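You operate a simulated robot arm through the tools that you are given. There is no shell and no other tool. Be economical: measure what you need, move in short steps, check, and stop when the job is done.

The job below is to be done with a simulated robot arm. You get a single attempt, and the scene is never put back.

TASK
Brake the tall rack, load both grey pieces on the blue-banded board and catch it home.
Fine: brake before the board comes out; take them from the side table and leave a finger's gap between them. Set down upright: slim cylinder. Where these are worked on the way, their far stop is far enough and under half their travel is too little: blue-banded board.

The check looks at the end state, three seconds after you hand in, the way a careful person would. Anything else that was tipped, shoved, dropped, spilled or broken makes it a failure.

THE ROBOT
A 6-joint arm with a two-finger gripper, hanging from a carriage that runs on a gantry, over the field with the corners [-209.9, 25.1], [-210.4, -112.9], [-0.4, -113.7], [0.1, 24.3] (x, y) and turns from -5.794 to 6.213 rad about z. Base frame: it is fixed where the carriage stands at the start and does not move with it; the origin is on the floor, on the carriage's upright axis, x ahead of it, y to its left, z up. Units: cm, rad, N and s.
With the tool pointing down near the work surface it reaches from about 10 to 44 cm from the robot's upright axis, wherever it stands. Its first joint turns from -2.897 to 2.897 rad. Places, roughly: blue catch [60, 0, 120]; blue-banded board [110, -50, 120]; dotted orange pot (12x12x15 cm) [70, -80, 120]; green catch [60, -10, 60]; squat pot (8x8x7 cm) [70, 30, 90]; tall rack brake lever [60, 0, 100]; top of the blue-banded board [80, -50, 110]; yellow catch [60, -10, 90]. Payload 2.45 kg.
The TCP is the grasp point between the finger pads, 2.6 cm short of the fingertips. In the tool frame z runs along the fingers and y along their closing line. The gripper opens to 9.6 cm. The gripper's body begins 6.9 cm behind the TCP.
Orientation is that of the tool frame in the base frame, as a unit quaternion [x, y, z, w]. With the fingers straight down and closing along the base's y, the tool's x points along the base's -x, its y along +y and its z along -z.

THE INTERFACE
- The arm moves only by the tool step_arm. Its argument "deltas" is a list of rows, each an object (a shift or turn left out is 0, a gripper value left out holds the last) with "claw": the closure, from 0 (fully open) to 1 (shut); "translation": the shift along the base's x, y, z in cm, a list of three; "angular": the turn, a rotation vector about the base's x, y, z in rad, a list of three. In form: [{"claw": claw, "translation": [x, y, z], "angular": [rx, ry, rz]}, ...]. A call has 1 to 8 rows; each row is the pose to reach, as a shift and turn from the pose commanded when the call began. A row lasts 0.2 s, in which the tool goes at most 5 cm and 0.15 rad; a call with a longer step from one row to the next is refused whole, and so is a gripper value outside its range. Where a pose cannot be reached the arm comes as near as it can. A force on the tool above 40 N (or 10 N above the force at the start of the call, whichever is more), or a blocked arm, ends the call early, and 0.2 s more pass. The fingers move at their own pace and stop on an object; they squeeze with about 25 N. The grip force told is the motor's: it shows also when the fingers shut on nothing. Time passes only in rows, and 0.2 s behind the last, so rows that repeat a pose let the fingers close. It gives the time, the measured TCP pose, the force on the tool (base axes), the opening and the grip force at its end, in the units of the frame above (readings bear some noise), with the torque about the TCP (base axes, N m) and any sound that the robot's microphone picked up.
- Cameras (640 x 400 px; columns grow to the right, rows downward): "scene" is now at [25.69, -1.27, 184.17]; the picture's right is [-0.23, -0.97, 0.00], its down [-0.90, 0.21, -0.39] and it looks along [0.38, -0.09, -0.92] (base axes); focal length 252 px, centre (320, 200). "wrist" rides on the gripper at [8.2, 0.3, -9.8] in the tool frame; the picture's right is [-0.04, 1.00, 0.00], its down [-0.73, -0.03, -0.68] and it looks along [-0.68, -0.03, 0.73] (tool axes); focal length 256 px, centre (320, 200). There is no depth. A picture from a camera that has moved, and an enlarged one, comes with that camera's place and axes in the base frame and with its lens.
- camera(camera): a new picture of that camera. No time passes.
- lift_body(by): slides the trunk up (or, below 0, down) by that many cm; the arm and the scene camera ride with it, the base frame stays. It gives what a move gives, with no picture.
- base_move(legs): drives the robot by 1 to 6 legs, each [ahead, left, turn to the left] in cm, cm and rad, along the robot's own axes; the way and the turn of a leg run together, so that a leg with both is an arc; at most 150 cm and 3.142 rad a leg. The arm and the cameras ride along, it lands a little off, and it stops where it bumps. It keeps to its track: a leg is cut to what the track allows. It gives what a move gives.
- turn_head(pan, tilt): turns the head with the scene camera to pan (to the left, within 2.705 rad either way) and tilt (down, from -0.506 to 1.204), counted from straight ahead of the robot. It gives what a move gives.
- close_up(camera, box): a new picture of the part [left, top, right, bottom] of that camera's present view, enlarged. No time passes.
- finish_job(): hands the job in; it is judged then, once.

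Go step by step. Nothing tells you exact positions but the pictures and the camera data: compare them with the known pose of the tool, close in by small moves and look again before you grip or let go. The budget is 120 turns and 98 pictures, counting those below and the enlarged ones. Unless the task says otherwise, let go and move clear before handing in, and close with one line.

The tools are called by a JSON object that holds its "op" and its "data". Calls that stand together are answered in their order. step_arm: Moves the arm, as the interface text tells. Its arguments: {"type":"object","properties":{"deltas":{"type":"array"}},"required":["deltas"]} The other tools are called the same way: lift_body (by) slides the trunk up or down; base_move (legs) drives the base; turn_head (pan, tilt) turns the head that bears the scene camera; camera (camera) takes a picture; close_up (camera, box) takes an enlarged picture of a part of a camera's view; finish_job () hands the job in.

At the start:

```text
t: 0.0
ee_pos: [44.58, 7.83, 100.07]
orientation: [0.0, 1.0, 0.0, -0.001]
ft_force: [-0.5, 0.2, 0.2]
ft_torque: [0.01, -0.02, 0.0]
grip_width: 9.58
gripper_force: 0.1
trunk travel left (down, up): [-57.5, 2.7]
robot x, y, heading: [0.08, 0.04, -0.0]
head pan, tilt: [-0.236, 1.171]
```

scene: 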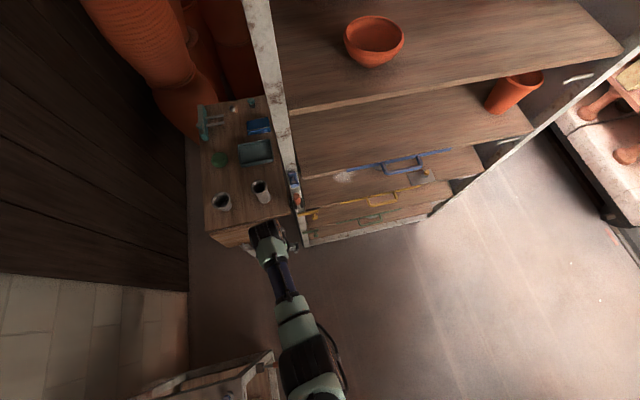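
wrist: 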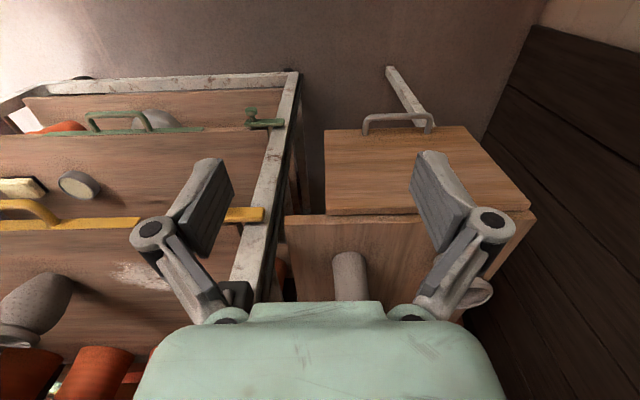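

I see a tall rack with pull-out boards ahead and to the right, and a side table with two grey cylinders on the left. I'll take closer looks at the rack front and the table first.

{"op": "close_up", "data": {"camera": "scene", "box": [270, 130, 470, 255]}}

{"op": "close_up", "data": {"camera": "scene", "box": [180, 90, 340, 250]}}

{"op": "turn_head", "data": {"pan": -0.5, "tilt": 0.9}}

{"op": "camera", "data": {"camera": "scene"}}

```text
3.20 times, centred on (370, 192) of scene
camera zoom: at [25.69, -1.27, 184.17], right [-0.23, -0.97, 0.0], down [-0.9, 0.21, -0.39], along [0.38, -0.09, -0.92], focal length 807 px, centre (160, 224)
```

zoom: 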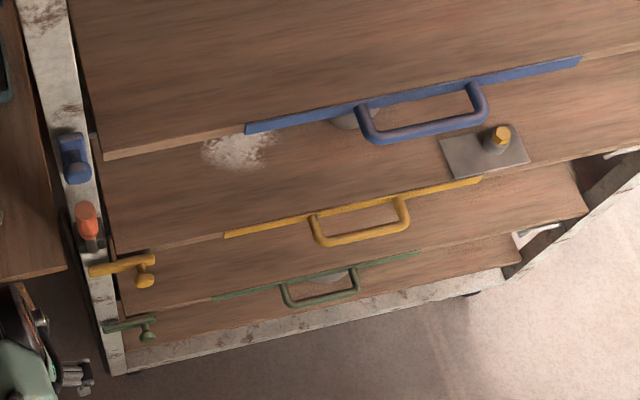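

```text
2.50 times, centred on (260, 170) of scene
camera zoom: at [25.69, -1.27, 184.17], right [-0.23, -0.97, 0.0], down [-0.9, 0.21, -0.39], along [0.38, -0.09, -0.92], focal length 631 px, centre (470, 275)
```

zoom: 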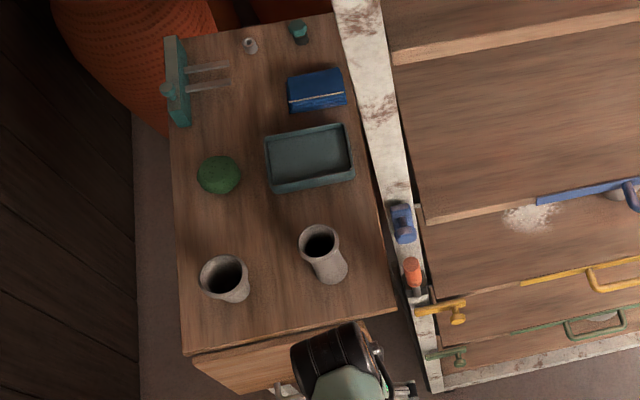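

```text
t: 0.8
ee_pos: [44.57, 7.84, 100.0]
orientation: [0.001, 1.0, 0.0, 0.0]
ft_force: [-0.2, 0.1, 0.5]
ft_torque: [-0.02, -0.01, -0.02]
grip_width: 9.61
gripper_force: 0.0
trunk travel left (down, up): [-57.5, 2.7]
robot x, y, heading: [0.22, -0.04, -0.002]
head pan, tilt: [-0.499, 0.901]
```

```text
93 pictures are left
camera scene: at [26.68, -3.53, 185.98], right [-0.48, -0.88, 0.0], down [-0.69, 0.37, -0.62], along [0.55, -0.3, -0.78], focal length 252 px, centre (320, 200)
```

scene: 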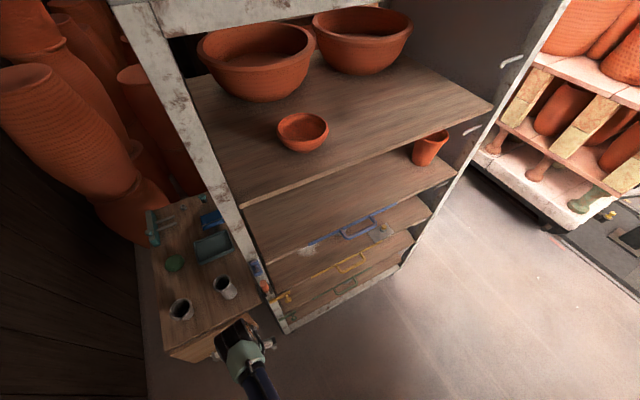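

The rack's catches and the orange brake lever are on its left post, and the cups stand on the side table. I'll check the free space around me before driving back for a frontal view.

{"op": "turn_head", "data": {"pan": -2.4, "tilt": 0.7}}

{"op": "camera", "data": {"camera": "scene"}}

```text
t: 2.6
ee_pos: [44.48, 7.99, 100.09]
orientation: [-0.001, 1.0, 0.0, 0.0]
ft_force: [0.4, 0.9, 0.3]
ft_torque: [0.0, -0.03, 0.01]
grip_width: 9.59
gripper_force: 0.0
trunk travel left (down, up): [-57.5, 2.7]
robot x, y, heading: [0.21, -0.03, -0.002]
head pan, tilt: [-2.4, 0.7]
```

```text
92 pictures are left
camera scene: at [13.79, -5.66, 187.6], right [-0.68, 0.74, 0.0], down [0.47, 0.44, -0.76], along [-0.56, -0.52, -0.64], focal length 252 px, centre (320, 200)
```

scene: 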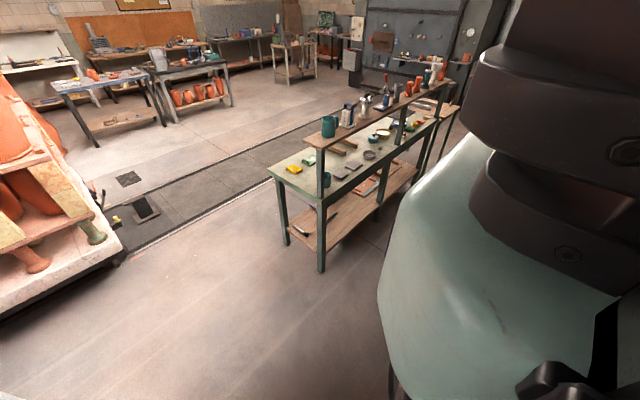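

Behind me is open floor for at least 70 cm. I'll back off 40 cm and shift right, lower the trunk, and view the rack front from there.

{"op": "base_move", "data": {"legs": [[-40, -40, 0]]}}

{"op": "lift_body", "data": {"by": -25}}

{"op": "turn_head", "data": {"pan": 0.1, "tilt": 0.5}}

{"op": "camera", "data": {"camera": "scene"}}

{"op": "camera", "data": {"camera": "wrist"}}

```text
t: 5.9
ee_pos: [4.29, -33.17, 99.9]
orientation: [0.003, 1.0, 0.0, 0.0]
ft_force: [1.2, -0.4, 0.0]
ft_torque: [0.03, 0.01, 0.01]
grip_width: 9.6
gripper_force: 0.0
trunk travel left (down, up): [-57.5, 2.7]
robot x, y, heading: [-40.41, -40.94, -0.007]
head pan, tilt: [-2.4, 0.7]
```

```text
t: 8.5
ee_pos: [4.3, -33.26, 74.98]
orientation: [0.003, 1.0, 0.0, 0.0]
ft_force: [0.1, -0.7, 0.2]
ft_torque: [-0.01, 0.0, 0.0]
grip_width: 9.61
gripper_force: 0.0
trunk travel left (down, up): [-32.5, 27.7]
robot x, y, heading: [-40.05, -40.78, -0.005]
head pan, tilt: [-2.4, 0.7]
```

```text
t: 10.8
ee_pos: [4.22, -33.22, 75.0]
orientation: [0.003, 1.0, -0.001, 0.0]
ft_force: [0.0, 0.9, 0.3]
ft_torque: [-0.01, 0.03, 0.03]
grip_width: 9.63
gripper_force: 0.0
trunk travel left (down, up): [-32.5, 27.7]
robot x, y, heading: [-40.17, -40.81, -0.009]
head pan, tilt: [0.099, 0.499]
```

```text
91 pictures are left
camera scene: at [-11.21, -40.06, 164.38], right [0.09, -1.0, 0.0], down [-0.48, -0.04, -0.88], along [0.87, 0.08, -0.48], focal length 252 px, centre (320, 200)
```

scene: 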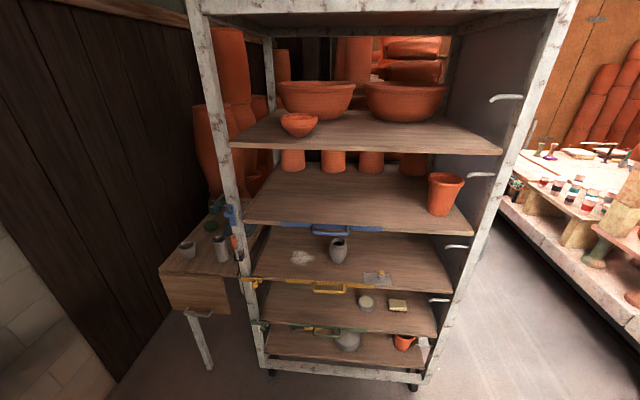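

```text
90 pictures are left
camera wrist: at [-3.85, -32.76, 84.83], right [0.05, 1.0, 0.0], down [0.73, -0.03, 0.68], along [0.68, -0.03, -0.73], focal length 256 px, centre (320, 200)
```

wrist: 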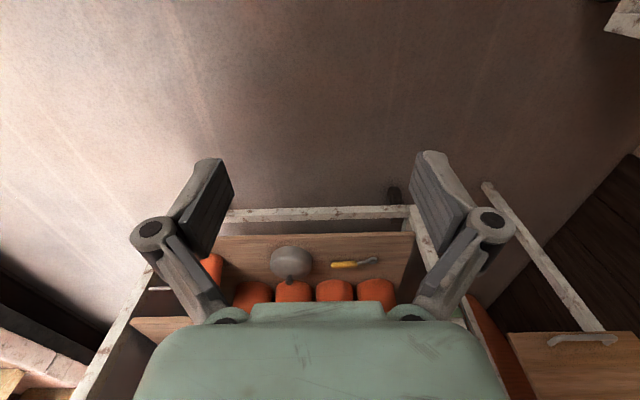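

Now there's a good frontal view: the blue board is the second shelf down (holding the orange dotted pot). I zoom on its front, catch, and brake, and on the cups.

{"op": "close_up", "data": {"camera": "scene", "box": [200, 190, 360, 290]}}

{"op": "close_up", "data": {"camera": "scene", "box": [150, 190, 270, 340]}}

{"op": "close_up", "data": {"camera": "scene", "box": [230, 150, 510, 325]}}

```text
4.00 times, centred on (280, 240) of scene
camera zoom: at [-11.21, -40.06, 164.38], right [0.09, -1.0, 0.0], down [-0.48, -0.04, -0.88], along [0.87, 0.08, -0.48], focal length 1009 px, centre (480, 40)
```

zoom: 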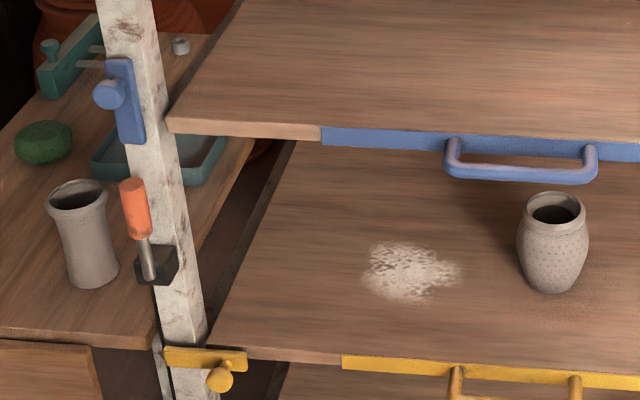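

```text
2.67 times, centred on (210, 265) of scene
camera zoom: at [-11.21, -40.06, 164.38], right [0.09, -1.0, 0.0], down [-0.48, -0.04, -0.88], along [0.87, 0.08, -0.48], focal length 673 px, centre (613, 27)
```

zoom: 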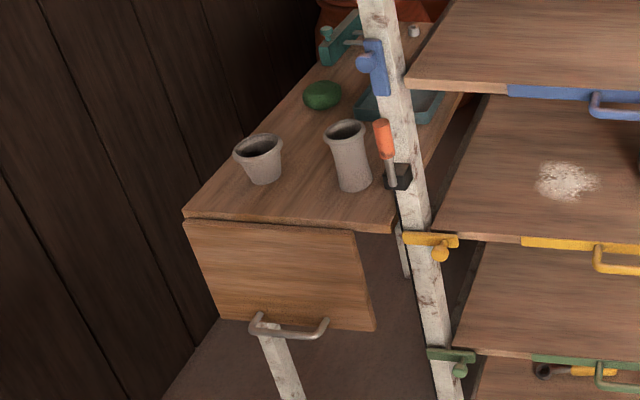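

```text
2.29 times, centred on (370, 238) of scene
camera zoom: at [-11.21, -40.06, 164.38], right [0.09, -1.0, 0.0], down [-0.48, -0.04, -0.88], along [0.87, 0.08, -0.48], focal length 577 px, centre (206, 114)
```

zoom: 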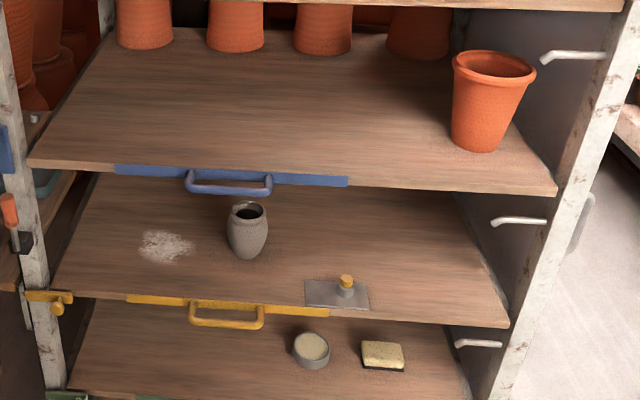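

The blue catch stands open (upright) with its knob at the top, while yellow and green lie across their boards; the brake lever is the orange handle on a black block. My reach with the tool down looks too short for x≈60–70, so I'll test pitching the tool forward here in free space.

{"op": "step_arm", "data": {"deltas": [{"angular": [0, -0.15, 0]}, {"angular": [0, -0.3, 0]}, {"angular": [0, -0.45, 0]}, {"angular": [0, -0.6, 0]}, {"angular": [0, -0.75, 0]}, {"angular": [0, -0.9, 0]}, {"angular": [0, -1.05, 0]}, {"angular": [0, -1.2, 0]}]}}

{"op": "step_arm", "data": {"deltas": [{"translation": [4, 0, 3], "angular": [0, -0.1, 0]}, {"translation": [8, 0, 6], "angular": [0, -0.2, 0]}, {"translation": [12, 0, 9], "angular": [0, -0.3, 0]}, {"translation": [16, 0, 9], "angular": [0, -0.37, 0]}, {"translation": [20, 0, 9], "angular": [0, -0.37, 0]}, {"translation": [24, 0, 9], "angular": [0, -0.37, 0]}, {"translation": [24, 0, 9], "angular": [0, -0.37, 0]}]}}

{"op": "camera", "data": {"camera": "wrist"}}

{"op": "camera", "data": {"camera": "scene"}}

```text
t: 12.6
ee_pos: [4.19, -33.24, 74.77]
orientation: [0.005, 0.827, 0.002, 0.563]
ft_force: [1.4, 0.5, 0.0]
ft_torque: [0.0, 0.07, -0.04]
grip_width: 9.6
gripper_force: 0.1
trunk travel left (down, up): [-32.5, 27.7]
robot x, y, heading: [-40.61, -40.9, -0.006]
head pan, tilt: [0.099, 0.499]
```

```text
t: 14.2
ee_pos: [24.29, -32.81, 86.99]
orientation: [0.002, 0.707, 0.002, 0.707]
ft_force: [0.1, 0.8, 0.3]
ft_torque: [0.01, 0.01, -0.03]
grip_width: 9.6
gripper_force: 0.1
out of reach, approached as far as the arm can: row 5, 6, 7
trunk travel left (down, up): [-32.5, 27.7]
robot x, y, heading: [-40.4, -40.63, -0.004]
head pan, tilt: [0.099, 0.499]
```

```text
86 pictures are left
camera wrist: at [14.52, -32.33, 78.88], right [0.0, 1.0, 0.05], down [-0.68, -0.03, 0.73], along [0.73, -0.03, 0.68], focal length 256 px, centre (320, 200)
```

wrist: 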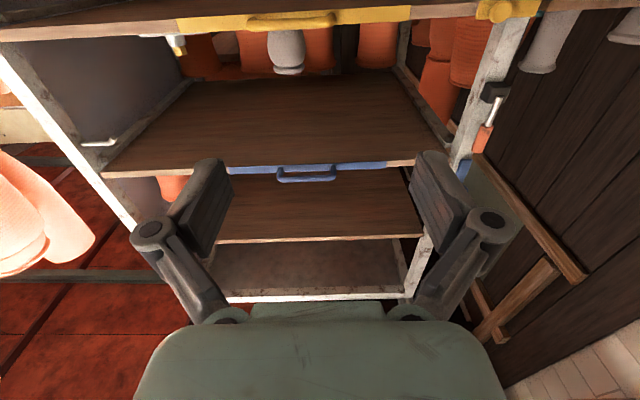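

```text
85 pictures are left
camera scene: at [-11.19, -40.06, 164.39], right [0.09, -1.0, 0.0], down [-0.48, -0.04, -0.88], along [0.87, 0.08, -0.48], focal length 252 px, centre (320, 200)
```

scene: 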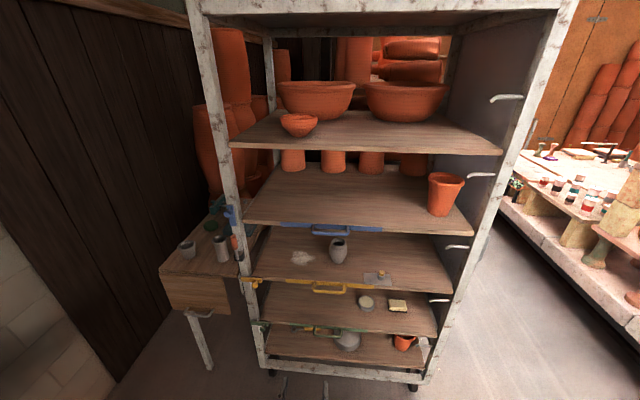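

With the tool horizontal I get about 65 cm from the axis at this height. I'll test whether I reach further with the arm raised relative to the trunk.

{"op": "step_arm", "data": {"deltas": [{"translation": [0, 0, 4]}, {"translation": [0, 0, 8]}, {"translation": [4, 0, 11]}, {"translation": [8, 0, 14]}, {"translation": [12, 0, 16]}, {"translation": [16, 0, 17]}, {"translation": [18, 0, 17]}]}}

{"op": "close_up", "data": {"camera": "wrist", "box": [380, 0, 640, 200]}}

```text
t: 15.8
ee_pos: [39.23, -32.47, 105.05]
orientation: [0.002, 0.707, 0.002, 0.707]
ft_force: [-0.4, -0.5, 0.4]
ft_torque: [-0.04, -0.01, 0.02]
grip_width: 9.6
gripper_force: 0.0
out of reach, approached as far as the arm can: row 6, 7
trunk travel left (down, up): [-32.5, 27.7]
robot x, y, heading: [-40.26, -40.52, -0.006]
head pan, tilt: [0.099, 0.499]
```

```text
2.00 times, centred on (510, 100) of wrist
camera zoom: at [29.36, -32.12, 96.88], right [0.0, 1.0, 0.05], down [-0.68, -0.03, 0.73], along [0.73, -0.03, 0.68], focal length 512 px, centre (-60, 400)
```

zoom: 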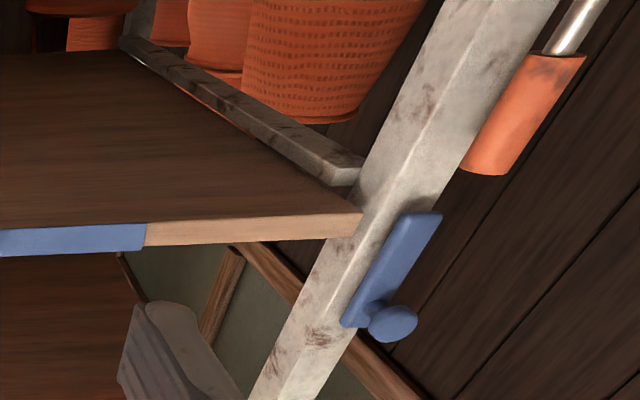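

Reach grows to about 80 cm at shelf height, which is enough. I put the lever's handle at about (60.5, -1.4, 105.6), its block at z≈97, and the blue catch pivot at about (62, -0.5, 111.5); I'll retract and drive in for a close look.

{"op": "step_arm", "data": {"deltas": [{"translation": [-5, 0, 0]}, {"translation": [-10, 0, 0]}, {"translation": [-15, 0, 0]}, {"translation": [-20, 0, 0]}, {"translation": [-25, 0, 0]}]}}

{"op": "base_move", "data": {"legs": [[0, 31.5, 0], [30, 0, 0]]}}

{"op": "camera", "data": {"camera": "wrist"}}

{"op": "turn_head", "data": {"pan": 0.0, "tilt": 0.8}}

{"op": "camera", "data": {"camera": "scene"}}

```text
t: 17.0
ee_pos: [14.22, -32.65, 105.11]
orientation: [0.001, 0.707, 0.002, 0.707]
ft_force: [0.0, 0.5, 0.5]
ft_torque: [0.0, -0.03, -0.02]
grip_width: 9.61
gripper_force: 0.0
trunk travel left (down, up): [-32.5, 27.7]
robot x, y, heading: [-40.2, -40.58, -0.007]
head pan, tilt: [0.099, 0.499]
```

```text
t: 20.7
ee_pos: [44.43, -1.09, 105.08]
orientation: [0.001, 0.707, 0.002, 0.707]
ft_force: [-0.3, 0.2, -0.4]
ft_torque: [-0.03, -0.01, -0.04]
grip_width: 9.6
gripper_force: 0.1
trunk travel left (down, up): [-32.5, 27.7]
robot x, y, heading: [-10.01, -9.42, -0.005]
head pan, tilt: [0.099, 0.499]
```

```text
83 pictures are left
camera wrist: at [34.72, -0.69, 96.92], right [0.0, 1.0, 0.05], down [-0.68, -0.03, 0.73], along [0.73, -0.03, 0.68], focal length 256 px, centre (320, 200)
```

wrist: 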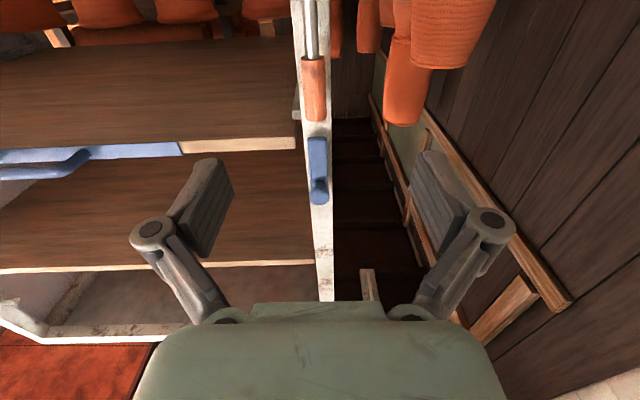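

```text
t: 21.5
ee_pos: [44.46, -1.18, 105.16]
orientation: [0.0, 0.707, 0.003, 0.707]
ft_force: [0.2, 0.9, 0.3]
ft_torque: [0.01, 0.01, 0.01]
grip_width: 9.61
gripper_force: 0.1
trunk travel left (down, up): [-32.5, 27.7]
robot x, y, heading: [-9.92, -9.37, -0.006]
head pan, tilt: [0.0, 0.799]
```

```text
82 pictures are left
camera scene: at [17.99, -9.52, 161.79], right [0.0, -1.0, 0.0], down [-0.72, 0.0, -0.7], along [0.7, 0.0, -0.72], focal length 252 px, centre (320, 200)
```

scene: 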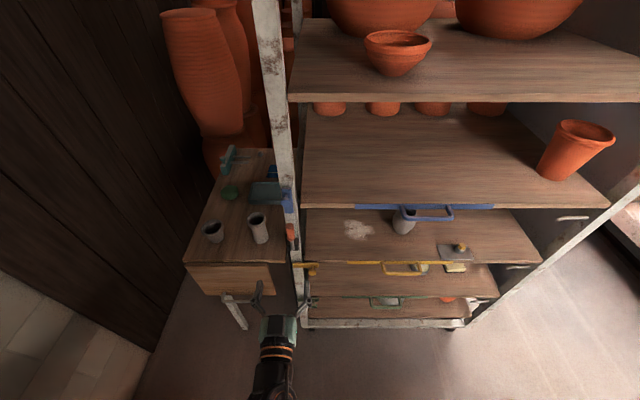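

{"op": "close_up", "data": {"camera": "wrist", "box": [240, 0, 400, 220]}}

{"op": "close_up", "data": {"camera": "scene", "box": [240, 170, 350, 300]}}

```text
1.82 times, centred on (320, 110) of wrist
camera zoom: at [34.72, -0.69, 96.92], right [0.0, 1.0, 0.05], down [-0.68, -0.03, 0.73], along [0.73, -0.03, 0.68], focal length 465 px, centre (320, 364)
```

zoom: 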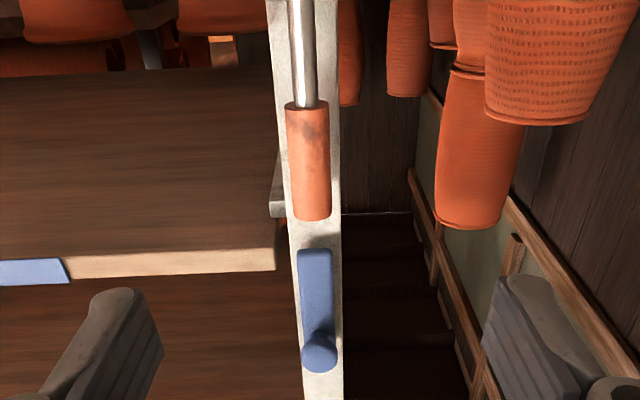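

```text
3.08 times, centred on (295, 235) of scene
camera zoom: at [17.99, -9.52, 161.79], right [0.0, -1.0, 0.0], down [-0.72, 0.0, -0.7], along [0.7, 0.0, -0.72], focal length 776 px, centre (397, 92)
```

zoom: 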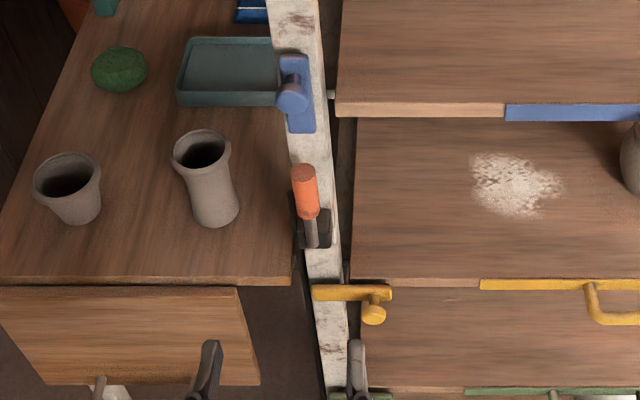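

{"op": "close_up", "data": {"camera": "scene", "box": [280, 215, 312, 255]}}

{"op": "close_up", "data": {"camera": "scene", "box": [275, 180, 307, 220]}}

```text
10.00 times, centred on (296, 235) of scene
camera zoom: at [17.99, -9.52, 161.79], right [0.0, -1.0, 0.0], down [-0.72, 0.0, -0.7], along [0.7, 0.0, -0.72], focal length 2523 px, centre (560, -150)
```

zoom: 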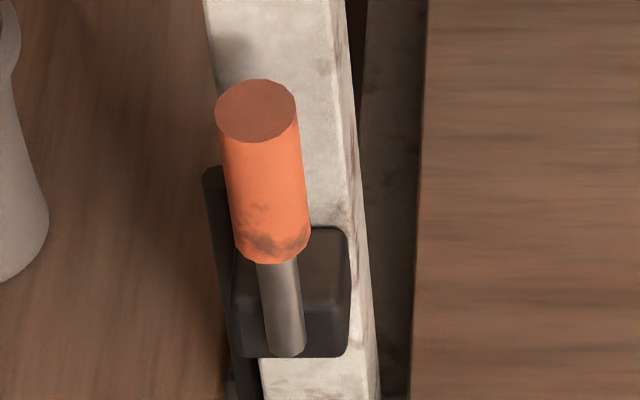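

```text
10.00 times, centred on (291, 200) of scene
camera zoom: at [17.99, -9.52, 161.79], right [0.0, -1.0, 0.0], down [-0.72, 0.0, -0.7], along [0.7, 0.0, -0.72], focal length 2523 px, centre (610, 200)
```

zoom: 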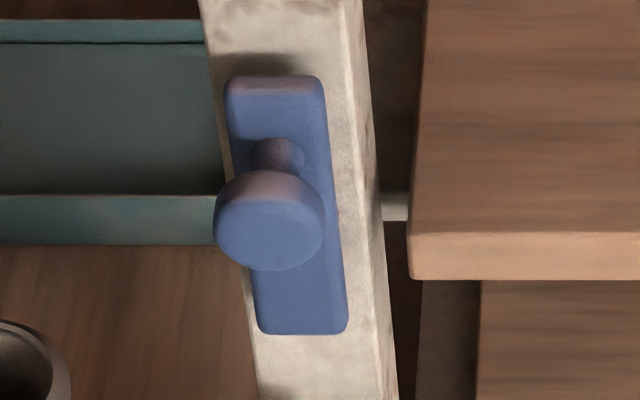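

The lever is a vertical orange grip at about (60, -1.5, 103–109), pivoting at z≈97 on the post. I'll straddle it with the open fingers, moving slowly.

{"op": "step_arm", "data": {"deltas": [{"translation": [4, -0.2, 0.4]}, {"translation": [8, -0.3, 0.7]}, {"translation": [11, -0.4, 0.9]}, {"translation": [13, -0.4, 0.9]}, {"translation": [14.3, -0.4, 0.9]}]}}

{"op": "camera", "data": {"camera": "wrist"}}

{"op": "close_up", "data": {"camera": "scene", "box": [240, 170, 350, 300]}}

```text
t: 22.7
ee_pos: [58.86, -1.51, 105.92]
orientation: [0.001, 0.707, 0.002, 0.707]
ft_force: [0.4, -0.2, 0.6]
ft_torque: [0.0, -0.01, -0.01]
grip_width: 9.59
gripper_force: 0.1
trunk travel left (down, up): [-32.5, 27.7]
robot x, y, heading: [-10.06, -9.59, -0.002]
head pan, tilt: [0.0, 0.799]
```

```text
77 pictures are left
camera wrist: at [49.09, -1.12, 97.81], right [0.0, 1.0, 0.05], down [-0.68, -0.04, 0.73], along [0.73, -0.03, 0.68], focal length 256 px, centre (320, 200)
```

wrist: 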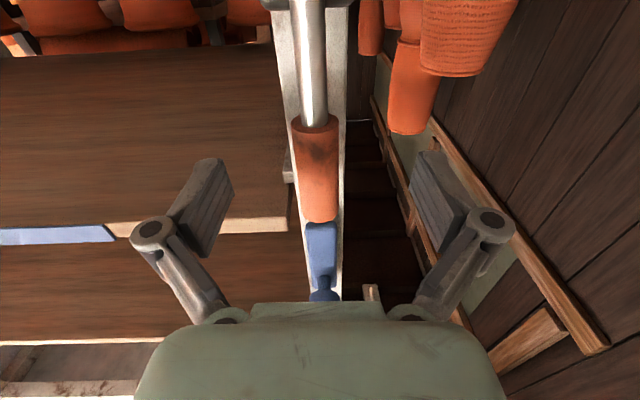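

```text
3.08 times, centred on (295, 235) of scene
camera zoom: at [17.99, -9.52, 161.78], right [0.0, -1.0, 0.0], down [-0.72, 0.0, -0.7], along [0.7, 0.0, -0.72], focal length 776 px, centre (397, 92)
```

zoom: 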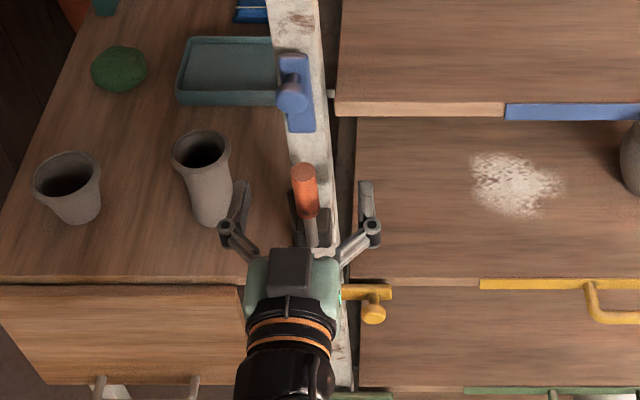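

The handle is between the fingers. I'll close on it and feel which way it gives, first toward me.

{"op": "step_arm", "data": {"deltas": [{"claw": 1}, {"claw": 1}, {"claw": 1}, {"claw": 1}, {"claw": 1}]}}

{"op": "step_arm", "data": {"deltas": [{"translation": [-0.7, 0, 0]}, {"translation": [-1.4, 0, -0.1]}, {"translation": [-2, 0, -0.2]}]}}

```text
t: 23.9
ee_pos: [58.77, -1.71, 105.92]
orientation: [0.001, 0.707, 0.002, 0.707]
ft_force: [0.0, -3.6, 0.3]
ft_torque: [-0.25, -0.03, -0.07]
grip_width: 2.04
gripper_force: 45.0
trunk travel left (down, up): [-32.5, 27.7]
robot x, y, heading: [-10.21, -9.62, -0.004]
head pan, tilt: [0.0, 0.799]
```

```text
t: 24.7
ee_pos: [57.13, -1.69, 105.89]
orientation: [0.001, 0.706, 0.003, 0.708]
ft_force: [16.5, -3.6, -4.1]
ft_torque: [-0.17, -1.26, -0.06]
grip_width: 2.07
gripper_force: 44.6
trunk travel left (down, up): [-32.5, 27.7]
robot x, y, heading: [-9.84, -9.68, -0.004]
head pan, tilt: [0.0, 0.799]
```

It gave about 1.6 cm with 16 N; I need to see whether the lever moved or the fingers slipped.

{"op": "close_up", "data": {"camera": "scene", "box": [240, 170, 350, 300]}}

```text
3.08 times, centred on (295, 235) of scene
camera zoom: at [18.12, -9.57, 161.84], right [0.0, -1.0, 0.0], down [-0.72, 0.0, -0.7], along [0.7, 0.0, -0.72], focal length 776 px, centre (397, 92)
```

zoom: 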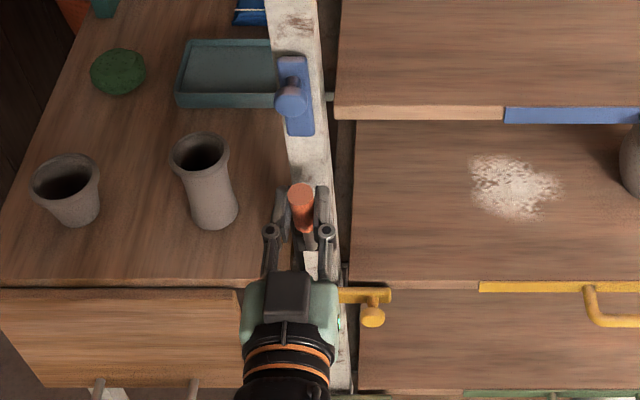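

The lever swings outward toward me about its lower pivot. I'll follow the arc (radius ≈9 cm).

{"op": "step_arm", "data": {"deltas": [{"translation": [-0.8, 0, -0.1]}, {"translation": [-1.5, 0, -0.4]}, {"translation": [-2.3, 0, -0.8]}, {"translation": [-3.1, 0, -1.3]}, {"translation": [-3.8, 0, -1.8]}, {"translation": [-4.5, 0, -2.4]}, {"translation": [-5.1, 0, -3.1]}, {"translation": [-5.6, 0, -3.8]}]}}

{"op": "close_up", "data": {"camera": "scene", "box": [240, 170, 350, 300]}}

```text
t: 26.5
ee_pos: [51.59, -1.65, 102.2]
orientation: [0.002, 0.706, 0.002, 0.708]
ft_force: [8.3, -5.9, 15.2]
ft_torque: [-0.03, -1.6, -0.12]
grip_width: 2.15
gripper_force: 44.5
trunk travel left (down, up): [-32.5, 27.7]
robot x, y, heading: [-9.93, -9.33, -0.006]
head pan, tilt: [0.0, 0.799]
```

```text
3.08 times, centred on (295, 235) of scene
camera zoom: at [18.13, -9.56, 161.84], right [0.0, -1.0, 0.0], down [-0.72, 0.0, -0.7], along [0.7, 0.0, -0.72], focal length 776 px, centre (397, 92)
```

zoom: 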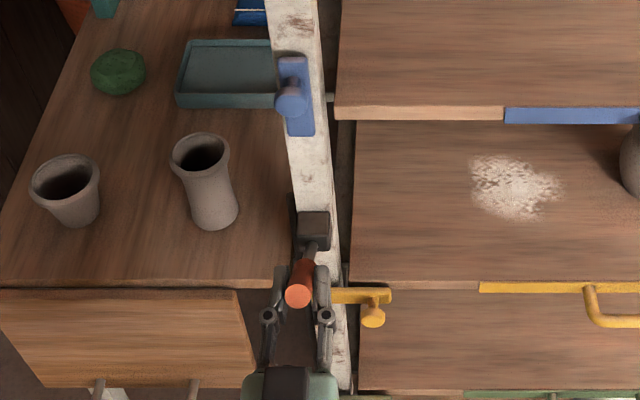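

Following well. I continue down until it meets its stop.

{"op": "step_arm", "data": {"deltas": [{"translation": [-0.4, 0, -0.8]}, {"translation": [-0.8, 0, -1.6]}, {"translation": [-1.1, 0, -2.5]}, {"translation": [-1.3, 0, -3.4]}, {"translation": [-1.4, 0, -4.2]}, {"translation": [-1.4, 0, -4.9]}, {"translation": [-1.4, 0, -5.7]}, {"translation": [-1.3, 0, -6.5]}]}}

{"op": "close_up", "data": {"camera": "scene", "box": [240, 170, 350, 300]}}

```text
t: 27.2
ee_pos: [51.16, -1.69, 101.28]
orientation: [0.002, 0.702, 0.003, 0.712]
ft_force: [19.2, -1.1, 5.1]
ft_torque: [0.02, 0.78, -0.2]
grip_width: 2.11
gripper_force: 45.0
trunk travel left (down, up): [-32.5, 27.7]
robot x, y, heading: [-9.99, -9.46, -0.009]
head pan, tilt: [0.0, 0.799]
stopped in row 3: the force on the tool passed its limit at 41 N (the readings are from after the stop); the commanded pose is now the measured one
```

```text
3.08 times, centred on (295, 235) of scene
camera zoom: at [18.2, -9.56, 161.81], right [0.0, -1.0, 0.0], down [-0.71, 0.0, -0.7], along [0.7, 0.0, -0.71], focal length 776 px, centre (397, 92)
```

zoom: 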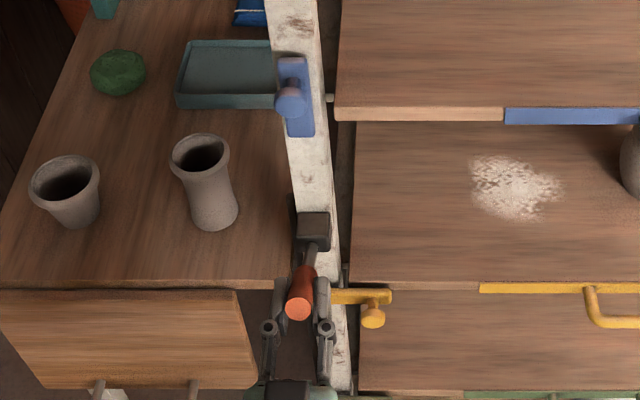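

It stopped at about 60°, either at its stop or due to my pulling radially. I'll press mostly downward to tell.

{"op": "step_arm", "data": {"deltas": [{"translation": [0.2, 0, -0.5]}, {"translation": [0.3, 0, -1.0]}, {"translation": [0.3, 0, -1.6]}, {"translation": [0.3, 0, -2.2]}]}}

{"op": "close_up", "data": {"camera": "scene", "box": [265, 230, 321, 300]}}

```text
t: 27.8
ee_pos: [51.18, -1.65, 100.8]
orientation: [0.003, 0.699, 0.002, 0.715]
ft_force: [4.3, -1.9, 7.5]
ft_torque: [-0.05, 1.01, -0.24]
grip_width: 2.11
gripper_force: 45.0
trunk travel left (down, up): [-32.5, 27.7]
robot x, y, heading: [-10.4, -9.72, -0.004]
head pan, tilt: [0.0, 0.799]
stopped in row 2: the force on the tool passed its limit at 49 N (the readings are from after the stop); the commanded pose is now the measured one
```

```text
5.71 times, centred on (293, 265) of scene
camera zoom: at [18.01, -9.57, 161.76], right [0.0, -1.0, 0.0], down [-0.72, 0.0, -0.7], along [0.7, 0.0, -0.72], focal length 1442 px, centre (474, -171)
```

zoom: 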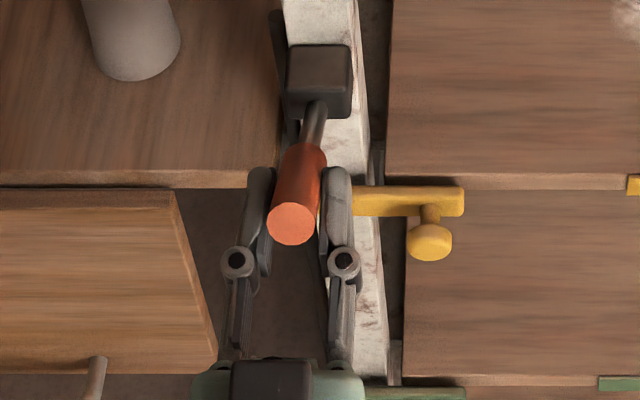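

Firm resistance (49 N), so this looks like its stop. I'll release, back off and check that the lever stays.

{"op": "step_arm", "data": {"deltas": [{"claw": 0}, {"claw": 0}, {"claw": 0}, {"claw": 0}, {"translation": [-4, 0, 0]}, {"translation": [-8, 0, 0]}, {"translation": [-12, 0, 0]}]}}

{"op": "close_up", "data": {"camera": "scene", "box": [240, 190, 350, 320]}}

{"op": "close_up", "data": {"camera": "wrist", "box": [200, 0, 440, 220]}}

```text
t: 29.4
ee_pos: [38.77, -1.7, 100.81]
orientation: [0.003, 0.7, 0.002, 0.714]
ft_force: [-0.5, 0.1, -0.5]
ft_torque: [0.02, 0.01, 0.0]
grip_width: 9.59
gripper_force: 0.1
trunk travel left (down, up): [-32.5, 27.7]
robot x, y, heading: [-10.35, -9.52, -0.002]
head pan, tilt: [0.0, 0.799]
```

```text
3.08 times, centred on (295, 255) of scene
camera zoom: at [17.94, -9.55, 161.78], right [0.0, -1.0, 0.0], down [-0.72, 0.0, -0.7], along [0.7, 0.0, -0.72], focal length 776 px, centre (397, 31)
```

zoom: 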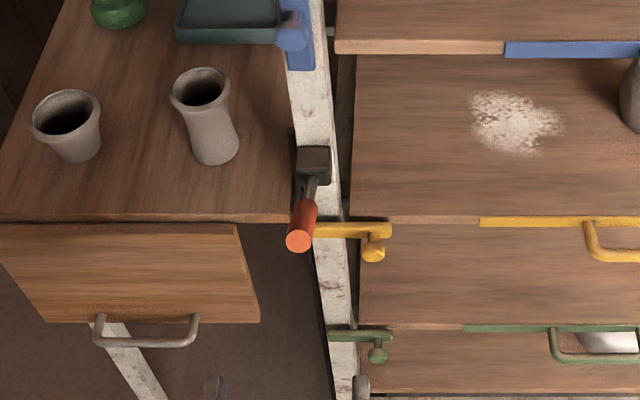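

```text
1.82 times, centred on (320, 110) of wrist
camera zoom: at [29.18, -1.12, 92.48], right [0.0, 1.0, 0.05], down [-0.69, -0.03, 0.72], along [0.72, -0.03, 0.69], focal length 465 px, centre (320, 364)
```

zoom: 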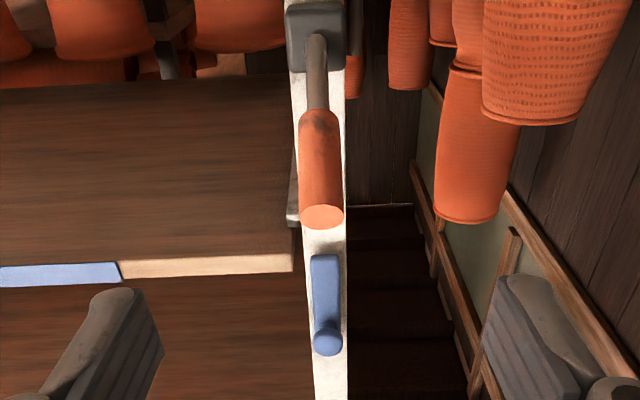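

The lever stays at about 57° from vertical. I'll confirm it's really at its stop by pressing down on the grip with closed fingers.

{"op": "step_arm", "data": {"deltas": [{"claw": 1, "translation": [0, 0, 3]}, {"translation": [4, 0, 7]}, {"translation": [8, 0, 8]}, {"translation": [11.5, 0, 8]}, {"translation": [11.5, 0, 7]}]}}

{"op": "step_arm", "data": {"deltas": [{"translation": [0, 0, -1]}, {"translation": [0, 0, -2]}, {"translation": [0, 0, -3]}, {"translation": [0, 0, -4]}, {"translation": [0, 0, -5]}, {"translation": [0, 0, -6]}]}}

{"op": "close_up", "data": {"camera": "scene", "box": [240, 190, 350, 320]}}

```text
refused: row 2 steps farther than a row can; nothing moved
```

```text
t: 30.8
ee_pos: [38.87, -1.55, 94.77]
orientation: [0.004, 0.699, 0.001, 0.715]
ft_force: [0.6, 1.8, 0.3]
ft_torque: [-0.01, -0.02, -0.01]
grip_width: 9.62
gripper_force: 0.2
trunk travel left (down, up): [-32.5, 27.7]
robot x, y, heading: [-9.94, -9.65, -0.002]
head pan, tilt: [0.0, 0.799]
```

```text
3.08 times, centred on (295, 255) of scene
camera zoom: at [17.94, -9.55, 161.78], right [0.0, -1.0, 0.0], down [-0.72, 0.0, -0.7], along [0.7, 0.0, -0.72], focal length 776 px, centre (397, 31)
```

zoom: 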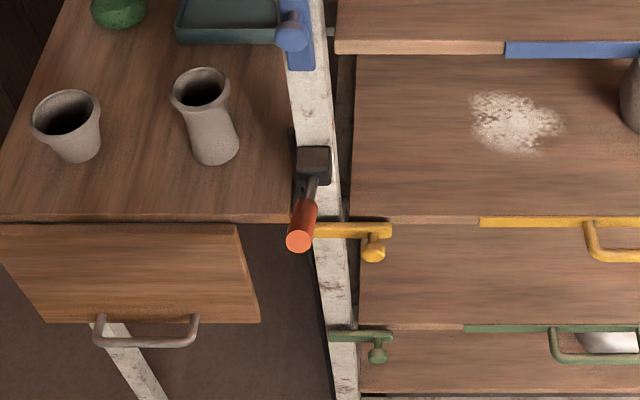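

The step was too long for a row and only the harmless downward move in free air ran. I redo it with shorter steps (now at z≈94.8).

{"op": "step_arm", "data": {"deltas": [{"claw": 1, "translation": [0, 0, 4]}, {"translation": [0, 0, 8]}, {"translation": [0, 0, 12]}, {"translation": [4, 0, 13.5]}, {"translation": [8, 0, 13.5]}, {"translation": [11.5, 0, 13.5]}]}}

{"op": "step_arm", "data": {"deltas": [{"translation": [0, 0, -1]}, {"translation": [0, 0, -2]}, {"translation": [0, 0, -3]}, {"translation": [0, 0, -4]}, {"translation": [0, 0, -5]}, {"translation": [0, 0, -6]}]}}

{"op": "close_up", "data": {"camera": "scene", "box": [240, 190, 350, 320]}}

```text
t: 32.1
ee_pos: [50.63, -1.38, 108.34]
orientation: [0.003, 0.7, 0.002, 0.714]
ft_force: [-0.7, 0.1, 0.1]
ft_torque: [-0.02, 0.0, 0.03]
grip_width: 0.01
gripper_force: 24.9
trunk travel left (down, up): [-32.5, 27.7]
robot x, y, heading: [-9.93, -9.62, -0.003]
head pan, tilt: [0.0, 0.799]
```

```text
t: 33.2
ee_pos: [50.69, -1.56, 105.36]
orientation: [0.002, 0.693, 0.003, 0.721]
ft_force: [-2.3, -2.0, 7.0]
ft_torque: [-0.01, 0.07, 0.0]
grip_width: 0.59
gripper_force: 28.7
trunk travel left (down, up): [-32.5, 27.7]
robot x, y, heading: [-10.16, -9.26, -0.008]
head pan, tilt: [0.0, 0.799]
stopped in row 5: the force on the tool passed its limit at 50 N (the readings are from after the stop); the commanded pose is now the measured one
```

```text
3.08 times, centred on (295, 255) of scene
camera zoom: at [17.92, -9.57, 161.77], right [0.0, -1.0, 0.0], down [-0.72, 0.0, -0.7], along [0.7, 0.0, -0.72], focal length 776 px, centre (397, 31)
```

zoom: 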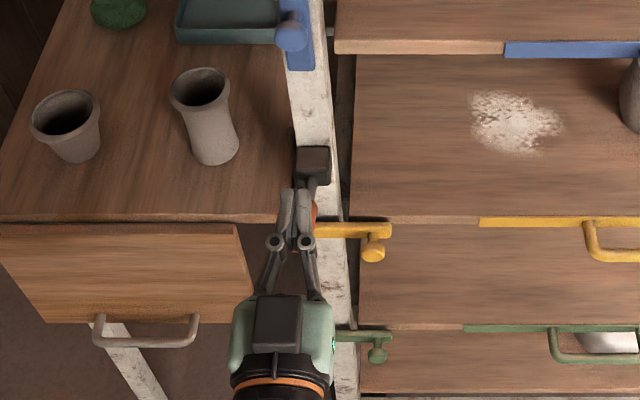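

The brake lever is firmly at its stop. Now I lift off, back away and move in front of the blue handle (≈ x 60, y -31…-43, z 111.5), rolling the gripper so it closes vertically.

{"op": "step_arm", "data": {"deltas": [{"translation": [0, 0, 3]}, {"translation": [-5, 0, 5]}, {"translation": [-10, 0, 6]}, {"translation": [-14, 0, 6]}]}}

{"op": "base_move", "data": {"legs": [[0, -36, 0]]}}

{"op": "step_arm", "data": {"deltas": [{"claw": 0, "angular": [0.15, 0, 0]}, {"angular": [0.3, 0, 0]}, {"angular": [0.45, 0, 0]}, {"angular": [0.6, 0, 0]}, {"angular": [0.75, 0, 0]}, {"angular": [0.9, 0, 0]}, {"angular": [1.05, 0, 0]}, {"angular": [1.2, 0, 0]}]}}

{"op": "step_arm", "data": {"deltas": [{"angular": [0.15, 0, 0]}, {"angular": [0.3, 0, 0]}, {"angular": [0.37, 0, 0]}]}}

{"op": "camera", "data": {"camera": "wrist"}}

{"op": "camera", "data": {"camera": "scene"}}

```text
refused: row 2 steps farther than a row can; nothing moved
```

```text
t: 35.5
ee_pos: [50.55, -36.18, 105.07]
orientation: [0.002, 0.694, 0.003, 0.72]
ft_force: [0.2, -0.3, 0.3]
ft_torque: [-0.03, 0.02, -0.02]
grip_width: 0.01
gripper_force: 28.7
trunk travel left (down, up): [-32.5, 27.7]
robot x, y, heading: [-10.12, -44.07, -0.004]
head pan, tilt: [0.0, 0.799]
```

```text
t: 37.2
ee_pos: [50.63, -36.04, 105.16]
orientation: [0.408, 0.571, 0.396, 0.593]
ft_force: [0.5, -0.2, -0.1]
ft_torque: [0.07, 0.01, -0.02]
grip_width: 9.6
gripper_force: 0.1
trunk travel left (down, up): [-32.5, 27.7]
robot x, y, heading: [-10.55, -44.33, -0.003]
head pan, tilt: [0.0, 0.799]
```

```text
t: 38.0
ee_pos: [50.58, -36.13, 105.11]
orientation: [0.51, 0.489, 0.493, 0.508]
ft_force: [0.0, -1.3, -0.7]
ft_torque: [0.02, 0.01, -0.01]
grip_width: 9.64
gripper_force: 0.1
trunk travel left (down, up): [-32.5, 27.7]
robot x, y, heading: [-10.68, -43.97, -0.005]
head pan, tilt: [0.0, 0.799]
```

```text
67 pictures are left
camera wrist: at [41.02, -27.53, 105.5], right [0.0, -0.05, 1.0], down [-0.71, -0.71, -0.04], along [0.71, -0.7, -0.03], focal length 256 px, centre (320, 200)
```

wrist: 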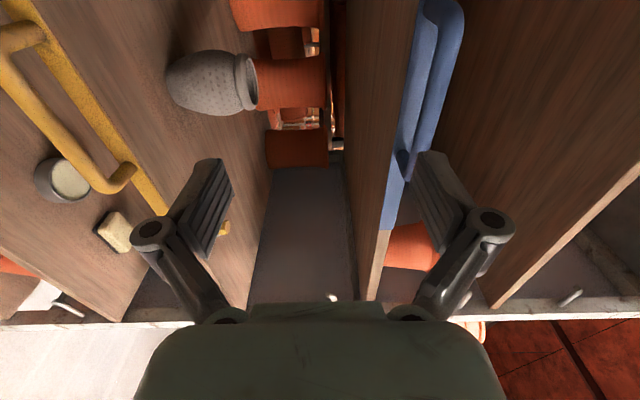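

```text
66 pictures are left
camera scene: at [17.76, -44.2, 161.78], right [0.0, -1.0, 0.0], down [-0.72, 0.0, -0.7], along [0.7, 0.0, -0.72], focal length 252 px, centre (320, 200)
```

scene: 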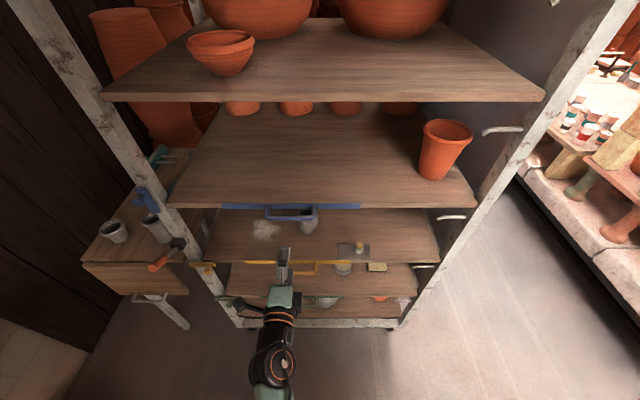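

My retreat row was refused but the sideways move slid off harmlessly; the lever is still down. I take a close-up of the blue handle to align.

{"op": "close_up", "data": {"camera": "scene", "box": [120, 180, 340, 310]}}

```text
2.91 times, centred on (230, 245) of scene
camera zoom: at [17.76, -44.2, 161.78], right [0.0, -1.0, 0.0], down [-0.72, 0.0, -0.7], along [0.7, 0.0, -0.72], focal length 734 px, centre (582, 69)
```

zoom: 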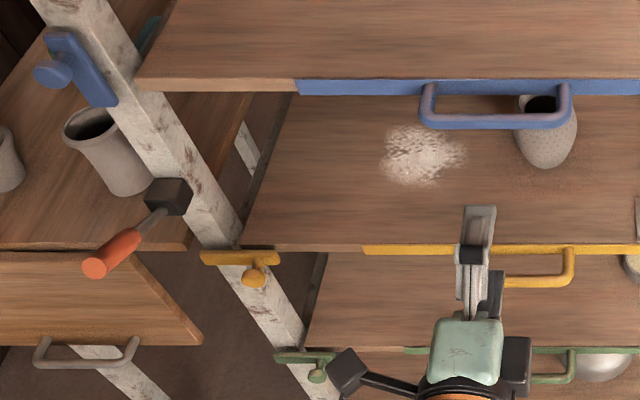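

Bar centre comes out at about (59, -36.7, 112.5). I'll approach to 5 cm short and check again with the wrist camera.

{"op": "step_arm", "data": {"deltas": [{"translation": [0, 0, 4]}, {"translation": [0, -0.5, 7.4]}, {"translation": [2, -0.5, 7.4]}]}}

{"op": "camera", "data": {"camera": "wrist"}}

{"op": "close_up", "data": {"camera": "scene", "box": [240, 190, 340, 260]}}

```text
t: 38.9
ee_pos: [52.42, -36.73, 112.83]
orientation: [0.509, 0.489, 0.493, 0.508]
ft_force: [0.2, -0.6, -0.2]
ft_torque: [0.03, -0.04, -0.01]
grip_width: 9.58
gripper_force: 0.0
trunk travel left (down, up): [-32.5, 27.7]
robot x, y, heading: [-10.03, -44.08, -0.006]
head pan, tilt: [0.0, 0.799]
```

```text
64 pictures are left
camera wrist: at [43.01, -28.09, 113.12], right [0.0, -0.05, 1.0], down [-0.71, -0.71, -0.03], along [0.71, -0.7, -0.03], focal length 256 px, centre (320, 200)
```

wrist: 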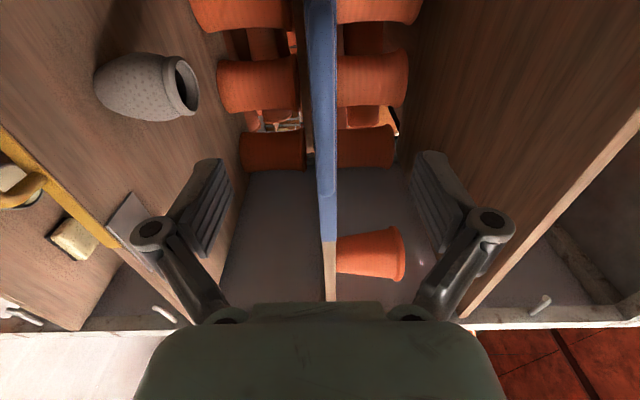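

```text
5.71 times, centred on (290, 225) of scene
camera zoom: at [17.77, -44.2, 161.78], right [0.0, -1.0, 0.0], down [-0.72, 0.0, -0.7], along [0.7, 0.0, -0.72], focal length 1442 px, centre (491, 57)
```

zoom: 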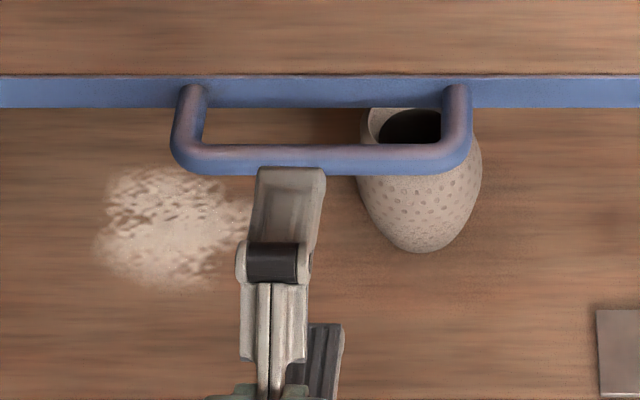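

The handle is level with the TCP (z≈113), bar at x≈59.1, board front at x≈63. I'll move in with a 1.4 cm shift to the right, then grip.

{"op": "step_arm", "data": {"deltas": [{"translation": [2.5, -0.8, 0]}, {"translation": [5, -1.4, 0]}, {"translation": [6.8, -1.4, 0]}]}}

{"op": "close_up", "data": {"camera": "scene", "box": [240, 190, 340, 260]}}

{"op": "step_arm", "data": {"deltas": [{"claw": 1}, {"claw": 1}, {"claw": 1}, {"claw": 1}, {"claw": 1}]}}

```text
t: 39.6
ee_pos: [59.32, -38.08, 112.56]
orientation: [0.51, 0.489, 0.492, 0.509]
ft_force: [-1.0, 0.3, -1.1]
ft_torque: [0.01, 0.0, 0.01]
grip_width: 9.61
gripper_force: 0.0
trunk travel left (down, up): [-32.5, 27.7]
robot x, y, heading: [-10.46, -44.59, -0.009]
head pan, tilt: [0.0, 0.799]
```

```text
5.71 times, centred on (290, 225) of scene
camera zoom: at [17.77, -44.2, 161.78], right [0.0, -1.0, 0.0], down [-0.72, 0.0, -0.7], along [0.7, 0.0, -0.72], focal length 1442 px, centre (491, 57)
```

zoom: 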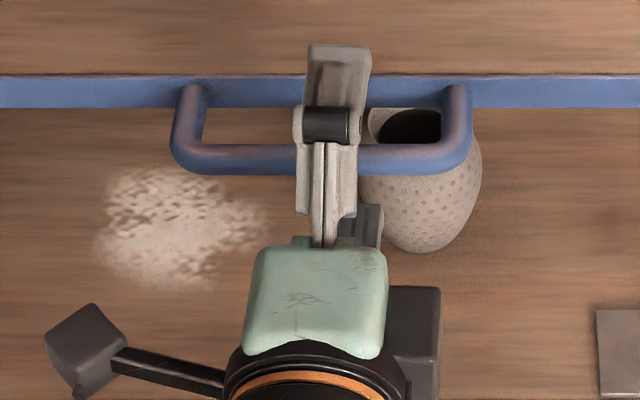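

```text
t: 40.9
ee_pos: [59.43, -38.08, 113.08]
orientation: [0.507, 0.487, 0.496, 0.511]
ft_force: [-17.9, -2.2, 36.1]
ft_torque: [-0.45, 0.26, 0.03]
grip_width: 1.22
gripper_force: 38.9
trunk travel left (down, up): [-32.5, 27.7]
robot x, y, heading: [-10.73, -44.36, -0.008]
head pan, tilt: [0.0, 0.799]
```

Gripped (1.2 cm bar). I'll relieve the vertical preload by raising 0.5 cm, then pull slowly.

{"op": "step_arm", "data": {"deltas": [{"translation": [-0.1, 0, 0.3]}, {"translation": [-0.2, 0, 0.5]}]}}

{"op": "step_arm", "data": {"deltas": [{"translation": [-1, 0, 0]}, {"translation": [-2, 0, 0]}, {"translation": [-3, 0, 0]}, {"translation": [-4, 0, 0]}, {"translation": [-5, 0, 0]}]}}

```text
t: 41.5
ee_pos: [59.32, -38.13, 113.15]
orientation: [0.509, 0.489, 0.493, 0.509]
ft_force: [1.3, -2.7, 23.2]
ft_torque: [-0.3, 0.12, 0.53]
grip_width: 1.22
gripper_force: 39.4
trunk travel left (down, up): [-32.5, 27.7]
robot x, y, heading: [-10.67, -44.15, -0.004]
head pan, tilt: [0.0, 0.799]
```

```text
t: 42.6
ee_pos: [54.08, -37.99, 113.05]
orientation: [0.51, 0.488, 0.493, 0.509]
ft_force: [-1.9, 0.9, 17.3]
ft_torque: [-0.37, 0.1, -0.61]
grip_width: 1.2
gripper_force: 38.7
trunk travel left (down, up): [-32.5, 27.7]
robot x, y, heading: [-10.64, -44.42, -0.005]
head pan, tilt: [0.0, 0.799]
```

The board slides easily. I keep pulling gently.

{"op": "step_arm", "data": {"deltas": [{"translation": [-1, 0, 0.2]}, {"translation": [-2.5, 0, 0.2]}, {"translation": [-4, 0, 0.2]}, {"translation": [-5.5, 0, 0.2]}, {"translation": [-7, 0, 0.2]}, {"translation": [-8.5, 0, 0.2]}, {"translation": [-10, 0, 0.2]}, {"translation": [-11, 0, 0.2]}]}}

{"op": "camera", "data": {"camera": "scene"}}

```text
t: 44.5
ee_pos: [42.99, -37.97, 113.16]
orientation: [0.511, 0.49, 0.492, 0.507]
ft_force: [-0.8, 1.9, -9.7]
ft_torque: [-0.36, -0.1, 0.23]
grip_width: 1.22
gripper_force: 38.9
trunk travel left (down, up): [-32.5, 27.7]
robot x, y, heading: [-9.93, -43.96, -0.006]
head pan, tilt: [0.0, 0.799]
```

```text
61 pictures are left
camera scene: at [17.72, -44.2, 161.75], right [0.0, -1.0, 0.0], down [-0.72, 0.0, -0.7], along [0.7, 0.0, -0.72], focal length 252 px, centre (320, 200)
```

scene: 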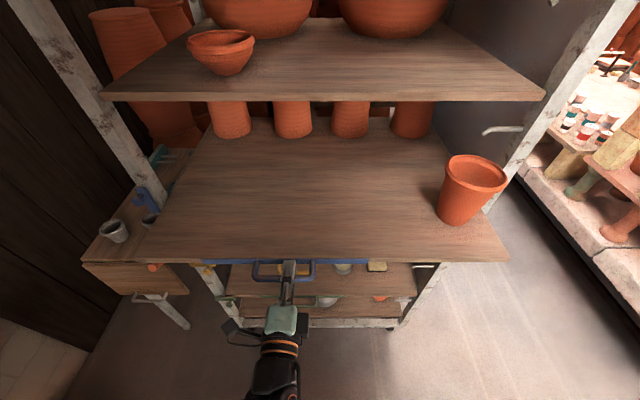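

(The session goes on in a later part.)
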